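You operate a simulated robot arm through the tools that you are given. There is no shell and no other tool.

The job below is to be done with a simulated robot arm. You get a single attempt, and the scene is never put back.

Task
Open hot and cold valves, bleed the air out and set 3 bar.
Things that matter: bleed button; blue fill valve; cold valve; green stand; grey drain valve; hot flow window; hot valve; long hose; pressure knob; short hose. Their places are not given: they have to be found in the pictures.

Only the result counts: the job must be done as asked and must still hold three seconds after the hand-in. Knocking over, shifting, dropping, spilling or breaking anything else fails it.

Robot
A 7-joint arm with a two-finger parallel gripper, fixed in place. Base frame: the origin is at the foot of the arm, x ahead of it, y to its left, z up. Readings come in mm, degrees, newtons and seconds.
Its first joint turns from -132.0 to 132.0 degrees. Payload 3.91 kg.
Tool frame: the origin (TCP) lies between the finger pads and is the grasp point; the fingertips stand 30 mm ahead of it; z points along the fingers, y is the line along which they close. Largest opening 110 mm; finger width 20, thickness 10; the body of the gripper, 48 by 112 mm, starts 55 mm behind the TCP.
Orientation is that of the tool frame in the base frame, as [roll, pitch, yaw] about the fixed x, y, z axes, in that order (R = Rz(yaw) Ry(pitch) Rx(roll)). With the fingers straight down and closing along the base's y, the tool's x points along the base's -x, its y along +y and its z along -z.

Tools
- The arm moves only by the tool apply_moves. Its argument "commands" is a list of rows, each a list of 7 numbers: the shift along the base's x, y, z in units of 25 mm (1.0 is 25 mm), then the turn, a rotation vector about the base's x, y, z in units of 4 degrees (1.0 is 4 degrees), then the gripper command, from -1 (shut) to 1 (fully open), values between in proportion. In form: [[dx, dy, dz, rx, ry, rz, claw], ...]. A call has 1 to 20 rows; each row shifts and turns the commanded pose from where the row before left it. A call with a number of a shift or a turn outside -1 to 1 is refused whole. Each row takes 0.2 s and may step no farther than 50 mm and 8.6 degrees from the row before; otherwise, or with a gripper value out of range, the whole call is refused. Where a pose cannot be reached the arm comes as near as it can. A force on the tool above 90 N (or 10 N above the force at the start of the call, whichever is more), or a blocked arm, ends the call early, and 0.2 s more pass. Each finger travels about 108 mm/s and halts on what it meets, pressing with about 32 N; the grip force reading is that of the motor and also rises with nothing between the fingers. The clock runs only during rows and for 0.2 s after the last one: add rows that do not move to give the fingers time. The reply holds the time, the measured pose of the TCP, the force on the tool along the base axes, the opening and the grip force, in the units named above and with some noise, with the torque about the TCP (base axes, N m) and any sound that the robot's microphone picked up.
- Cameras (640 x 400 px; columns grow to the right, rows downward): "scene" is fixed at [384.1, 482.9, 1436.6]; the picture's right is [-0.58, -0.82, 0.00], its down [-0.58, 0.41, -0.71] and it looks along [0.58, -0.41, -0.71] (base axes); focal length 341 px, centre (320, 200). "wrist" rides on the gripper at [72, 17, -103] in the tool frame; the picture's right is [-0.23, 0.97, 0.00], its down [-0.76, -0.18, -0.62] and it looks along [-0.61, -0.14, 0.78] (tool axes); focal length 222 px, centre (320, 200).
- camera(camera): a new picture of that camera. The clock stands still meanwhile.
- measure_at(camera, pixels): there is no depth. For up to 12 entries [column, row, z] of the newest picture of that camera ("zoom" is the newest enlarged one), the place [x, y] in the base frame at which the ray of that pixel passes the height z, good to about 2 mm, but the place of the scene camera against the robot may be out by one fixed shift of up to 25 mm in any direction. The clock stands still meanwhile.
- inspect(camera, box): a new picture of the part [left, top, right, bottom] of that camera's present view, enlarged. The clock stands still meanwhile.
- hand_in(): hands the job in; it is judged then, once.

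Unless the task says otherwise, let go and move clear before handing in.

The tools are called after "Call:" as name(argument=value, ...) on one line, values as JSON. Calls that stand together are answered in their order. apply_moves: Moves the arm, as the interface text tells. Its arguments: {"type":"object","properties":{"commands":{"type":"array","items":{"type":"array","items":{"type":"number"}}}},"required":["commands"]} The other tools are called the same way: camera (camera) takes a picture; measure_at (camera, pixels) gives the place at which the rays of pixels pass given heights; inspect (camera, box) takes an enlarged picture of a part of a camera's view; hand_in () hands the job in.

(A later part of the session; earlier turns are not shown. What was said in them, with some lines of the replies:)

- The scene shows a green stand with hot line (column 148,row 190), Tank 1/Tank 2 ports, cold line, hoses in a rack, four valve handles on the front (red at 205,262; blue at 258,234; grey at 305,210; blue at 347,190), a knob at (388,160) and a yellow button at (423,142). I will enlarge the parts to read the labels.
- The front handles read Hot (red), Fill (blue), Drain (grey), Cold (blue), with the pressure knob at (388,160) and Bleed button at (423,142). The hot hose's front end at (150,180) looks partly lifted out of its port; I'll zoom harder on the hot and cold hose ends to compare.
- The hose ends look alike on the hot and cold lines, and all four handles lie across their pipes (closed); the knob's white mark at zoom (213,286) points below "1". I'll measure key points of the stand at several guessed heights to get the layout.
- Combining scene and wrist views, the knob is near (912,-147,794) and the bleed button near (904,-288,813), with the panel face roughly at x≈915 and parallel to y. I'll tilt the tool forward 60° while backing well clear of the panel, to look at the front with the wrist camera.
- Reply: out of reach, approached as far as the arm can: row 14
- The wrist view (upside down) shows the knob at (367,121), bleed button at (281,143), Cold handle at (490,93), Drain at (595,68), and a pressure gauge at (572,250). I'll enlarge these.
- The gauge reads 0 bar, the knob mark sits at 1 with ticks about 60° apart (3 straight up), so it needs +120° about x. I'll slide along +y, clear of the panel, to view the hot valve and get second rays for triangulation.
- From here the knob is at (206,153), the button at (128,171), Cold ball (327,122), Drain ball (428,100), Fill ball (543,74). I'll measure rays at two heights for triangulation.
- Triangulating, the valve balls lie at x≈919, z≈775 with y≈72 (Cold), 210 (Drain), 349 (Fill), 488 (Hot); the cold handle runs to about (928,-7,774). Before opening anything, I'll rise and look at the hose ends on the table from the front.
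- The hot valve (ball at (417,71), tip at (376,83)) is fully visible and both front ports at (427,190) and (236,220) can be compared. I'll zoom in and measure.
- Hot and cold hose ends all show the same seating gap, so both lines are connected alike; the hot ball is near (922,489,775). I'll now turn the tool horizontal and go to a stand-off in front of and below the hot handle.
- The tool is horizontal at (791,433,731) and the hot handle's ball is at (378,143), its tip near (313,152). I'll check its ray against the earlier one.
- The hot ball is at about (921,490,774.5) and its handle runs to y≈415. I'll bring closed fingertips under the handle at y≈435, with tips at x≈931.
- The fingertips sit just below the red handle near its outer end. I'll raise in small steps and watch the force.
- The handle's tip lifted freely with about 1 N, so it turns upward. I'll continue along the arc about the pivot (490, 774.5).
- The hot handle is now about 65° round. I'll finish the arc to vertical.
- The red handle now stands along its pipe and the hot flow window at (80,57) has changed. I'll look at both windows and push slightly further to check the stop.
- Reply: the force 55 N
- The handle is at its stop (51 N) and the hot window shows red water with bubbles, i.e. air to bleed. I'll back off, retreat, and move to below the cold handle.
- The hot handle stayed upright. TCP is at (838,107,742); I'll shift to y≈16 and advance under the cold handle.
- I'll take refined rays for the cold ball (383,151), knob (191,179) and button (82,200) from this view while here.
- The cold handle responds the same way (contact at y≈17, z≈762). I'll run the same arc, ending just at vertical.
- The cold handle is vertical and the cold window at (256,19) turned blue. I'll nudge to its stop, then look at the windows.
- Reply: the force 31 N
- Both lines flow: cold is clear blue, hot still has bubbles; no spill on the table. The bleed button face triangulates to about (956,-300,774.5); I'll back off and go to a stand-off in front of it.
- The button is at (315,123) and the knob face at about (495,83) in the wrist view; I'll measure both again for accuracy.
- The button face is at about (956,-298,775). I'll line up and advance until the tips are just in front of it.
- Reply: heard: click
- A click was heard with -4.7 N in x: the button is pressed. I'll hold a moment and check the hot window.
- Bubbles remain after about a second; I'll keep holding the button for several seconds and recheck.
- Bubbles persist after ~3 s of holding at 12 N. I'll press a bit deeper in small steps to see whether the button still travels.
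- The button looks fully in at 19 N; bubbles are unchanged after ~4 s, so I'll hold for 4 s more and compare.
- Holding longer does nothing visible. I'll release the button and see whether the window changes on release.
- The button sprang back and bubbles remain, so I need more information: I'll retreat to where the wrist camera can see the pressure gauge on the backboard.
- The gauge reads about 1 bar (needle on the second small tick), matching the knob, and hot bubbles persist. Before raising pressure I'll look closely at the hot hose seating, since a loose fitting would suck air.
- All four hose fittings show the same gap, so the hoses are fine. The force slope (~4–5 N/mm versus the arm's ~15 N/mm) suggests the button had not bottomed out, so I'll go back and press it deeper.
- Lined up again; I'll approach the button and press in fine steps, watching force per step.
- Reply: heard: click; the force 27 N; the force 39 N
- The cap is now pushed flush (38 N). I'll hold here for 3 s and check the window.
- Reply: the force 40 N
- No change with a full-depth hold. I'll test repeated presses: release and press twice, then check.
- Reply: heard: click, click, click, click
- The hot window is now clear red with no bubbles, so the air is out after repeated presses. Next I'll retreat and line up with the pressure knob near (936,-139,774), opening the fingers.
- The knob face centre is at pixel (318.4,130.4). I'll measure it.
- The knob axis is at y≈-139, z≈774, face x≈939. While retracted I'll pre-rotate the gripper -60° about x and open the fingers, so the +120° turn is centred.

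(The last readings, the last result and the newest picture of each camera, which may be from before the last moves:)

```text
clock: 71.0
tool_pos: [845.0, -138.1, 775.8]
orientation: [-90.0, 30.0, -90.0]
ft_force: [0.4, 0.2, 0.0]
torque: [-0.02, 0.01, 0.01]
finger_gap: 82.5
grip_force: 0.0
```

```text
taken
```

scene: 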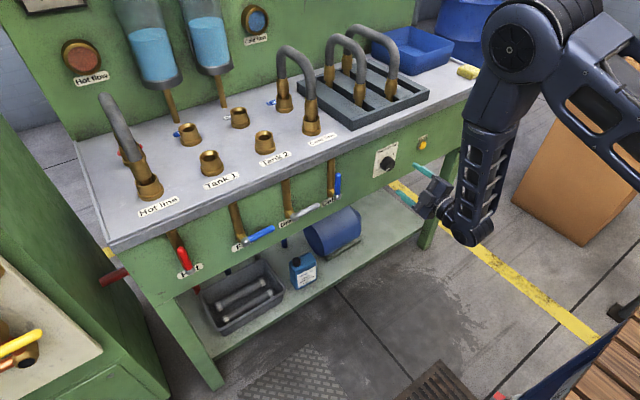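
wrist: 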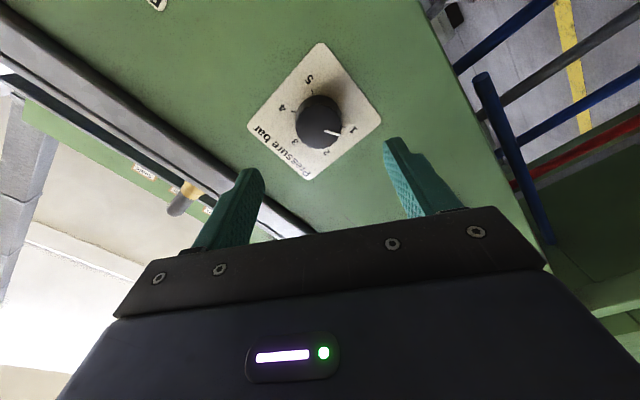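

The fingers are rotated and open 82 mm around the knob axis. I'll advance so the tips overlap the knob by about 14 mm without touching the panel.

Call:
apply_moves(commands=[[0.8, 0, 0, 0, 0, 0, 0.5], [0.8, 0, 0, 0, 0, 0, 0.5], [0.8, 0, 0, 0, 0, 0, 0.5], [0.72, -0.02, -0.03, 0, 0, 0, 0.5], [0, 0, 0, 0, 0, 0, 0.5]])

Call:
camera(camera="wrist")

Call:
inspect(camera="scene", box=[350, 110, 470, 210])

```text
clock: 72.2
tool_pos: [923.4, -139.7, 774.4]
orientation: [-90.1, 30.0, -90.0]
ft_force: [0.6, 0.3, 0.9]
torque: [0.02, 0.02, -0.01]
finger_gap: 82.5
grip_force: 0.1
```

```text
taken
```

wrist: 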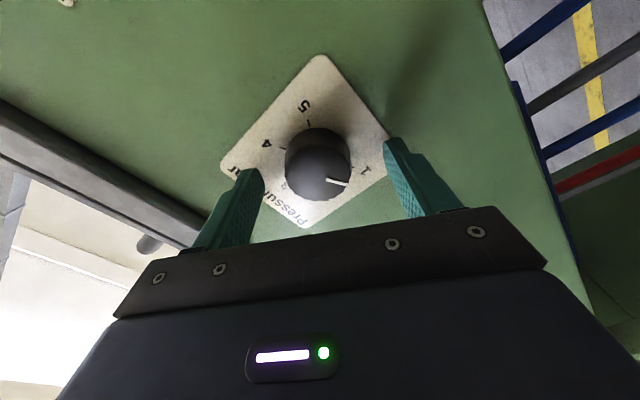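

```text
4.00 times, centred on (410, 160) of scene
```

zoom: 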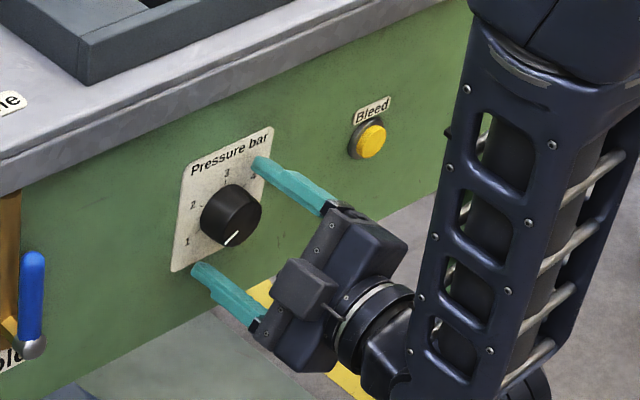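

The fingertips straddle the knob symmetrically. I'll close on it.

Call:
apply_moves(commands=[[0, 0, 0, 0, 0, 0, -1], [0, 0, 0, 0, 0, 0, -1], [0, 0, 0, 0, 0, 0, -1]])

Call:
camera(camera="wrist")

Call:
inspect(camera="scene", box=[350, 110, 470, 210])

```text
clock: 73.0
tool_pos: [922.0, -140.2, 775.1]
orientation: [-89.9, 30.0, -90.0]
ft_force: [1.5, -7.9, 10.2]
torque: [0.01, -0.31, -0.25]
finger_gap: 42.3
grip_force: 45.0
```

```text
taken
```

wrist: 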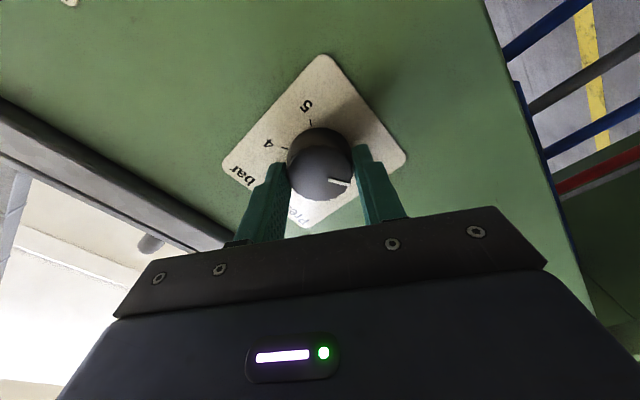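

```text
4.00 times, centred on (410, 160) of scene
```

zoom: 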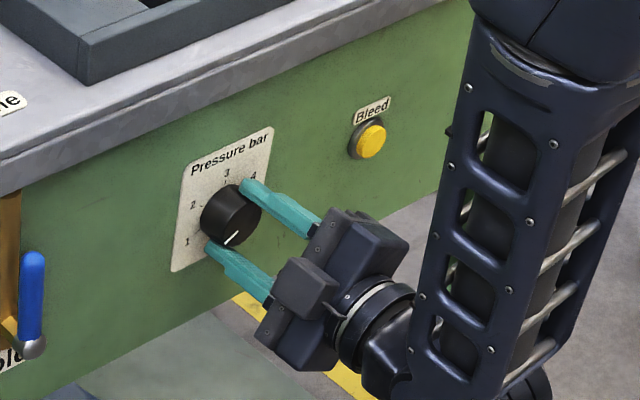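

The knob is held (gap 42.3 mm) with a small side load. I'll ease that and turn +40° about x first, then check.

Call:
apply_moves(commands=[[0, -0.015, 0.025, 0, 0, 0, -1], [0, 0, 0, 1, 0, 0, -1], [0, 0, 0, 1, 0, 0, -1], [0, 0, 0, 1, 0, 0, -1], [0, 0, 0, 1, 0, 0, -1], [0, 0, 0, 1, 0, 0, -1], [0, 0, 0, 1, 0, 0, -1], [0, 0, 0, 1, 0, 0, -1], [0, 0, 0, 1, 0, 0, -1], [0, 0, 0, 1, 0, 0, -1], [0, 0, 0, 1, 0, 0, -1], [0, 0, 0, 0, 0, 0, -1]])

Call:
inspect(camera="scene", box=[350, 110, 470, 210])

Call:
inspect(camera="wrist", box=[220, 40, 420, 230])

```text
clock: 75.6
tool_pos: [924.0, -140.8, 774.2]
orientation: [-89.7, 70.1, -89.8]
ft_force: [2.9, -7.3, 12.9]
torque: [0.0, -0.62, -0.23]
finger_gap: 42.3
grip_force: 44.7
```

```text
4.00 times, centred on (410, 160) of scene
```

zoom: 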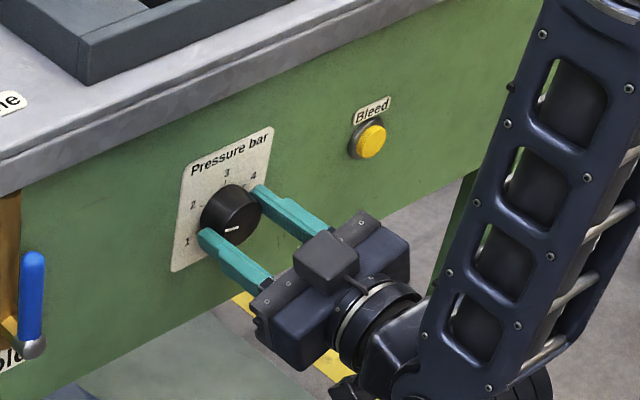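

```text
2.11 times, centred on (320, 135) of wrist
```

zoom: 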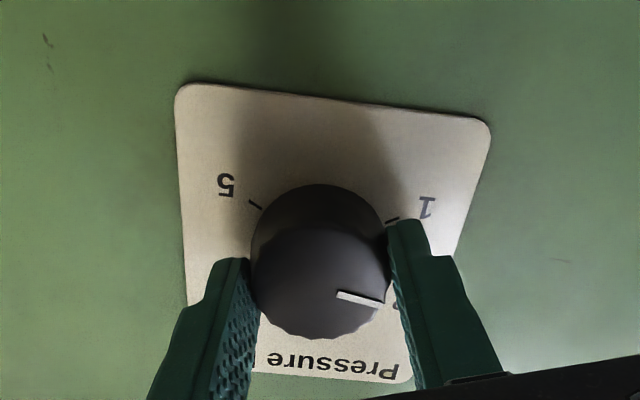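

The mark moved with the gripper toward 2. I'll continue another 64° and check.

Call:
apply_moves(commands=[[0, 0, 0, 1, 0, 0, -1], [0, 0, 0, 1, 0, 0, -1], [0, 0, 0, 1, 0, 0, -1], [0, 0, 0, 1, 0, 0, -1], [0, 0, 0, 1, 0, 0, -1], [0, 0, 0, 1, 0, 0, -1], [0, 0, 0, 1, 0, 0, -1], [0, 0, 0, 1, 0, 0, -1], [0, 0, 0, 1, 0, 0, -1], [0, 0, 0, 1, 0, 0, -1], [0, 0, 0, 1, 0, 0, -1], [0, 0, 0, 1, 0, 0, -1], [0, 0, 0, 1, 0, 0, -1], [0, 0, 0, 1, 0, 0, -1], [0, 0, 0, 1, 0, 0, -1], [0, 0, 0, 1, 0, 0, -1], [0, 0, 0, 0, 0, 0, -1]])

Call:
inspect(camera="scene", box=[350, 110, 470, 210])

Call:
inspect(camera="wrist", box=[220, 40, 420, 230])

```text
clock: 79.2
tool_pos: [923.5, -139.4, 774.8]
orientation: [89.8, 46.0, 89.8]
ft_force: [8.2, -12.5, 15.9]
torque: [0.02, -0.72, -0.44]
finger_gap: 42.1
grip_force: 44.6
```

```text
4.00 times, centred on (410, 160) of scene
```

zoom: 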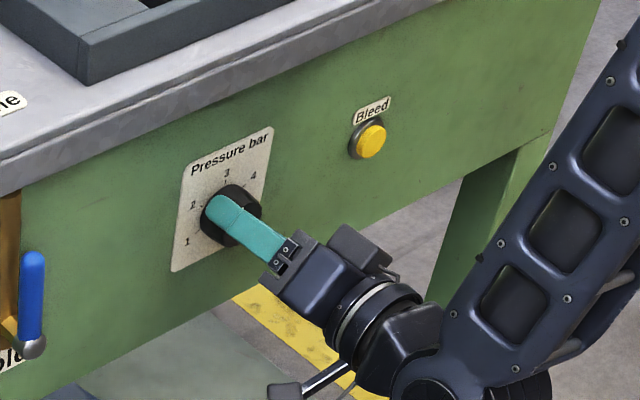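

```text
2.11 times, centred on (320, 135) of wrist
```

zoom: 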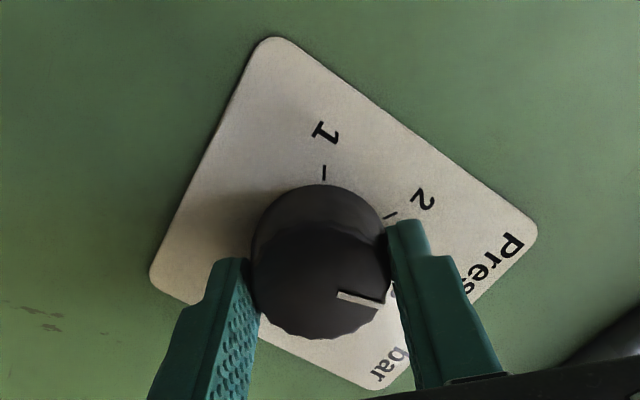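

The mark has turned 104° and is near 3; I'll turn the remaining 16°.

Call:
apply_moves(commands=[[0, 0, 0, 1, 0, 0, -1], [0, 0, 0, 1, 0, 0, -1], [0, 0, 0, 1, 0, 0, -1], [0, 0, 0, 1, 0, 0, -1], [0, 0, 0, 0, 0, 0, -1], [0, 0, 0, 0, 0, 0, -1]])

Call:
camera(camera="wrist")

Call:
inspect(camera="scene", box=[370, 135, 420, 175])

```text
clock: 80.6
tool_pos: [923.8, -139.6, 774.1]
orientation: [90.1, 30.0, 89.8]
ft_force: [4.5, -10.9, 14.5]
torque: [0.0, -0.41, -0.24]
finger_gap: 42.1
grip_force: 44.9
```

```text
taken
```

wrist: 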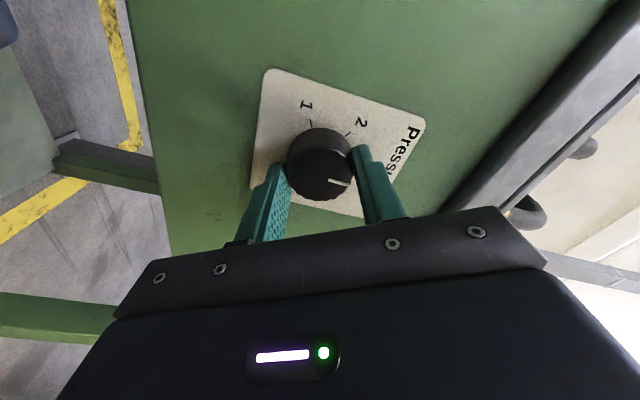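

```text
10.00 times, centred on (395, 155) of scene
```

zoom: 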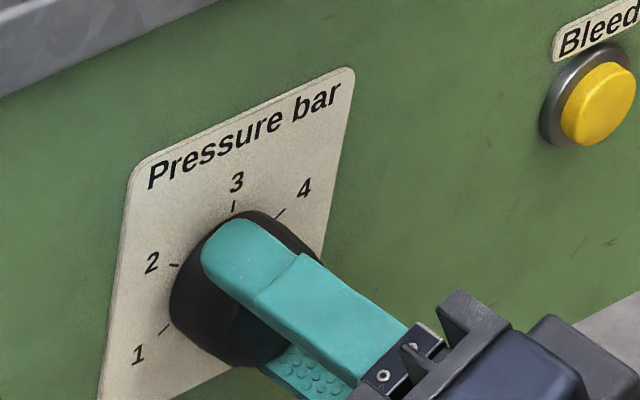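

Turned 120° in total. I'll open the fingers, retreat straight back, and check the mark.

Call:
apply_moves(commands=[[0, 0, 0, 0, 0, 0, 0.5], [0, 0, 0, 0, 0, 0, 0.5], [0, 0, 0, 0, 0, 0, 0.5], [-0.8, 0, 0, 0, 0, 0, 0.5], [-0.8, 0, 0, 0, 0, 0, 0.5], [-0.8, 0, 0, 0, 0, 0, 0.5], [-0.8, 0, 0, 0, 0, 0, 0.5], [0, 0, 0, 0, 0, 0, 0.5]])

Call:
inspect(camera="scene", box=[370, 135, 420, 175])

Call:
camera(camera="wrist")

```text
clock: 82.4
tool_pos: [842.8, -141.0, 775.2]
orientation: [90.0, 30.0, 89.9]
ft_force: [0.7, -0.2, -0.6]
torque: [0.02, 0.02, 0.0]
finger_gap: 82.4
grip_force: 0.0
```

```text
10.00 times, centred on (395, 155) of scene
```

zoom: 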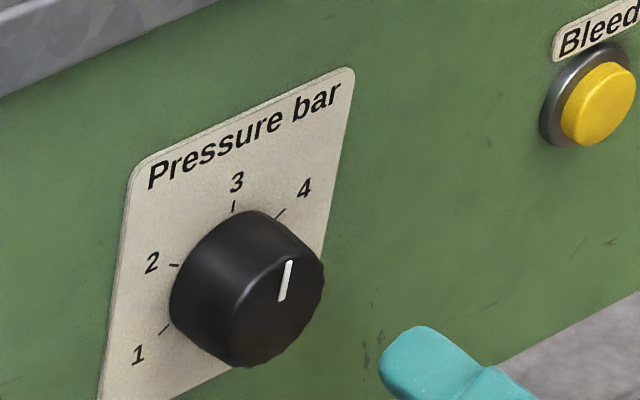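

```text
taken
```

wrist: 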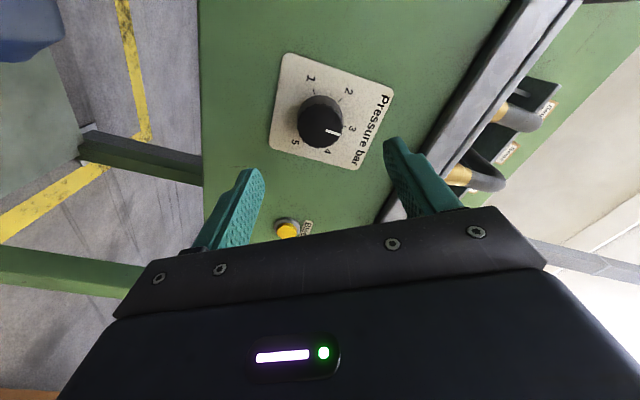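

The mark now points close to straight up at 3. I'll turn the gripper back and view both the knob and the gauge.

Call:
inspect(camera="wrist", box=[270, 50, 400, 175])

Call:
apply_moves(commands=[[-0.4, 0, 0, -1, 0, 0, -1], [-0.4, 0, 0, -1, 0, 0, -1], [-0.4, 0, 0, -1, 0, 0, -1], [-0.4, 0, 0, -1, 0, 0, -1], [-0.4, 0, 0, -1, 0, 0, -1], [0, 0, 0, -1, 0, 0, -1], [0, 0, 0, -1, 0, 0, -1], [0, 0, 0, -1, 0, 0, -1], [0, 0, 0, -1, 0, 0, -1], [0, 0, 0, -1, 0, 0, -1], [0, 0, 0, -1, 0, 0, -1], [0, 0, 0, -1, 0, 0, -1], [0, 0, 0, -1, 0, 0, -1], [0, 0, 0, -1, 0, 0, -1], [0, 0, 0, -1, 0, 0, -1], [0, 0, 0, 0, 0, 0, -1]])

Call:
apply_moves(commands=[[-0.5, -0.4, 0.4, 0, 1, 0, -1], [-0.5, -0.4, 0.4, 0, 1, 0, -1], [-0.5, -0.4, 0.4, 0, 1, 0, -1], [-0.5, -0.4, 0.4, 0, 1, 0, -1], [-0.5, -0.4, 0.4, 0, 1, 0, -1], [-0.3, -0.4, 0.4, 0, 1, 0, -1], [-0.3, -0.4, 0.2, 0, 1, 0, -1], [0, 0, 0.2, 0, 0.5, 0, -1], [0, 0, 0, 0, 0, 0, -1]])

Call:
camera(camera="wrist")

Call:
camera(camera="scene")

```text
3.20 times, centred on (335, 112) of wrist
```

zoom: 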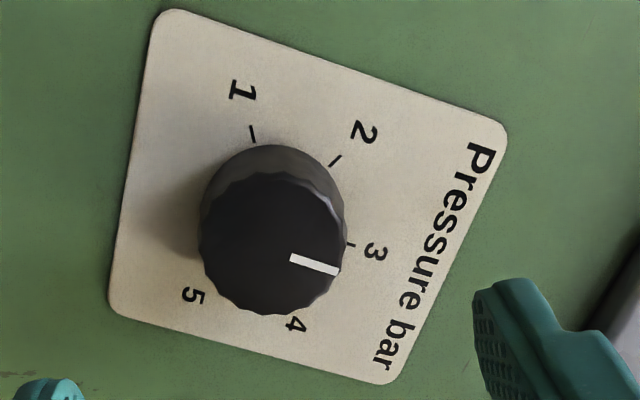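

```text
clock: 85.8
tool_pos: [793.1, -139.4, 773.2]
orientation: [-39.1, 89.8, -39.1]
ft_force: [-0.4, -0.8, 1.1]
torque: [0.0, 0.02, -0.02]
finger_gap: 0.0
grip_force: 31.5
```

```text
clock: 87.8
tool_pos: [716.9, -209.5, 844.5]
orientation: [-180.0, 60.1, 179.9]
ft_force: [0.9, 1.3, -0.1]
torque: [0.05, 0.02, 0.0]
finger_gap: 0.2
grip_force: 32.9
```

```text
taken
```

wrist: 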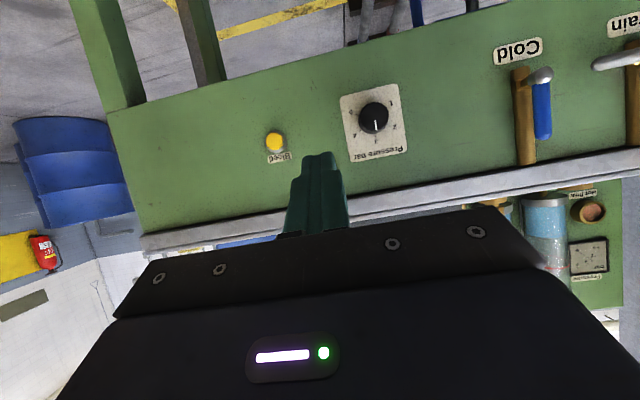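

```text
taken
```

scene: 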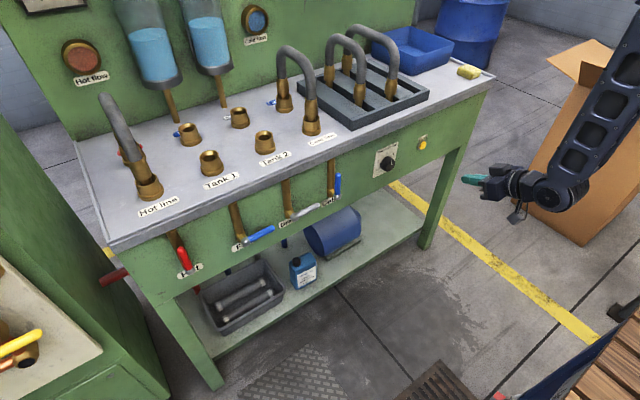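

Call:
inspect(camera="wrist", box=[565, 235, 615, 275])

Call:
inspect(camera="wrist", box=[335, 80, 412, 165])

Call:
inspect(camera="scene", box=[60, 80, 360, 280])

Call:
inspect(camera="scene", box=[50, 25, 130, 95])

```text
10.00 times, centred on (590, 255) of wrist
```

zoom: 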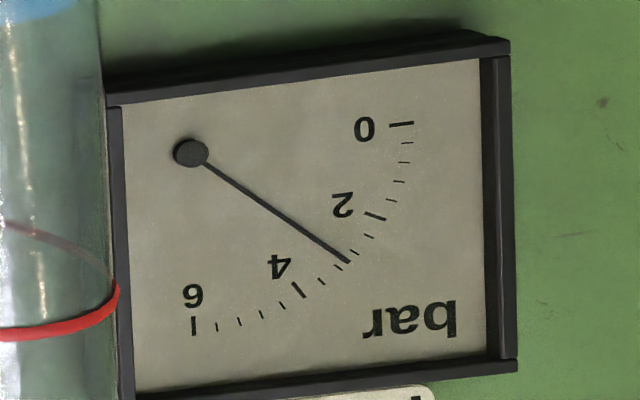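

```text
4.71 times, centred on (374, 122) of wrist
```

zoom: 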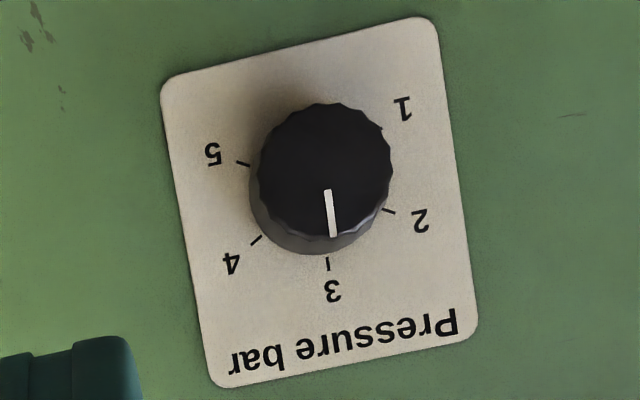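

```text
2.00 times, centred on (210, 180) of scene
```

zoom: 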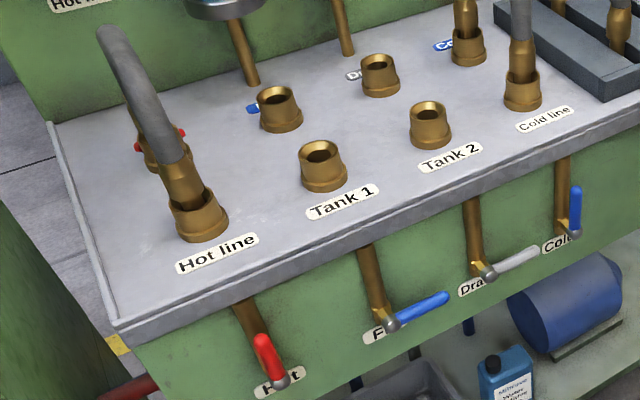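

```text
5.71 times, centred on (90, 60) of scene
```

zoom: 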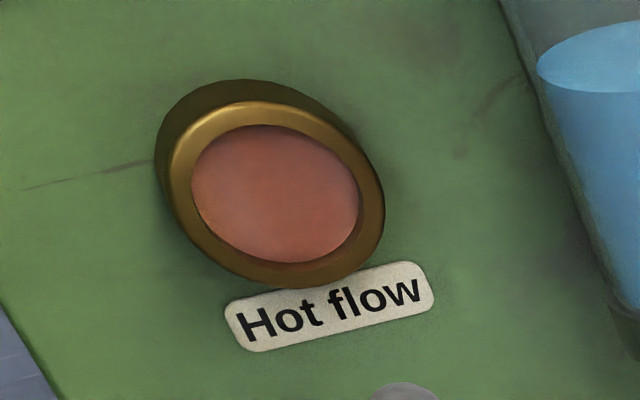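

The gauge needle lies about 45.8° along its 0–6 (0–90°) scale, i.e. ≈3.05 bar, and the knob mark is within ~3° of the 3 tick; flows are clear. I'll zoom tighter to measure the residual.

Call:
inspect(camera="wrist", box=[568, 240, 612, 270])

Call:
inspect(camera="wrist", box=[350, 98, 398, 140])

```text
13.33 times, centred on (590, 255) of wrist
```

zoom: 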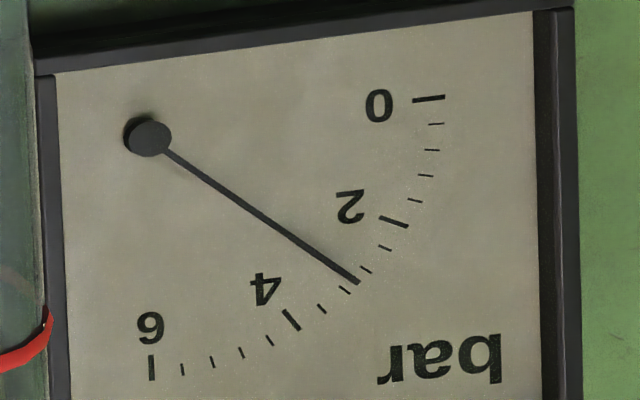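

```text
9.52 times, centred on (374, 119) of wrist
```

zoom: 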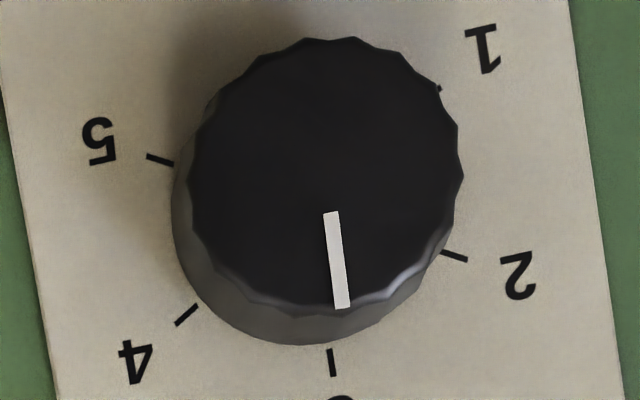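

Between the 2.8 and 3.2 ticks the needle sits midway, so the pressure is ≈3.0 bar. I'll wait a couple of seconds and recheck gauge and window for drift before handing in.

Call:
apply_moves(commands=[[0, 0, 0, 0, 0, 0, -1], [0, 0, 0, 0, 0, 0, -1], [0, 0, 0, 0, 0, 0, -1], [0, 0, 0, 0, 0, 0, -1], [0, 0, 0, 0, 0, 0, -1], [0, 0, 0, 0, 0, 0, -1], [0, 0, 0, 0, 0, 0, -1], [0, 0, 0, 0, 0, 0, -1], [0, 0, 0, 0, 0, 0, -1], [0, 0, 0, 0, 0, 0, -1], [0, 0, 0, 0, 0, 0, -1], [0, 0, 0, 0, 0, 0, -1], [0, 0, 0, 0, 0, 0, -1], [0, 0, 0, 0, 0, 0, -1], [0, 0, 0, 0, 0, 0, -1]])

Call:
inspect(camera="wrist", box=[568, 240, 612, 270])

Call:
camera(camera="scene")

Call:
inspect(camera="scene", box=[150, 150, 400, 300])

```text
clock: 91.0
tool_pos: [716.0, -210.5, 845.7]
orientation: [179.9, 60.0, 179.8]
ft_force: [-0.1, 1.2, 0.3]
torque: [0.05, 0.01, 0.01]
finger_gap: 0.1
grip_force: 31.9
```

```text
13.33 times, centred on (590, 255) of wrist
```

zoom: 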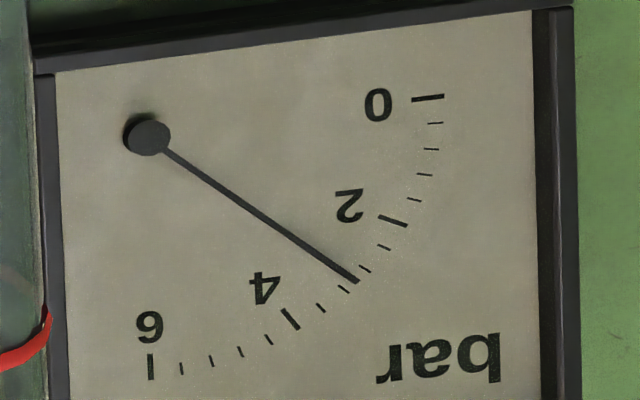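

```text
taken
```

scene: 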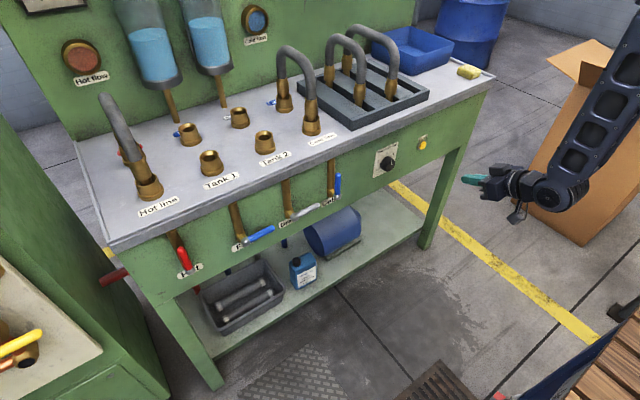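

```text
2.56 times, centred on (275, 225) of scene
```

zoom: 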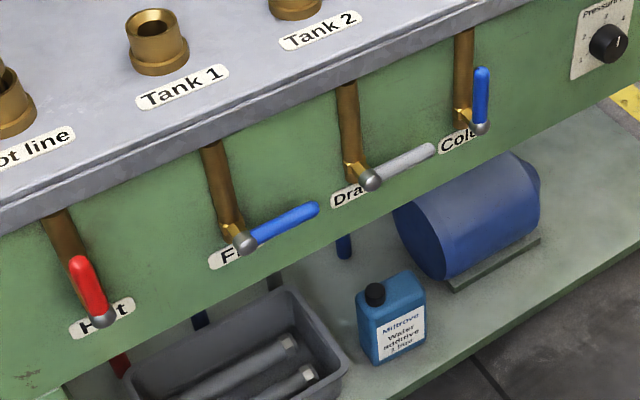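

The gauge is steady at about 3.0 bar. The hot and cold handles are in line with their pipes, fill and drain are still closed, both flow windows are clear, and the arm is well away from the stand. I'm handing the job in.

Call:
hand_in()

```text
The job is handed in.
```

The job is handed in. The hot and cold valves are open, the air is bled out, and the pressure reads about 3.0 bar.

- **Valves:** I turned the hot and cold handles up in line with their pipes, each to its stop. The fill and drain valves were left closed.
- **Bleed:** Two long holds of the button did not clear the bubbles in the hot flow window. Two more quick presses did, and both windows now run clear.
- **Pressure:** I turned the knob 120° from 1 to 3. The gauge needle sat midway between the 2.8 and 3.2 ticks and had not moved when I checked again about three seconds later.

I saw no water on the table, and nothing on the stand appears to have shifted. The gripper was clear of the stand when I handed in.
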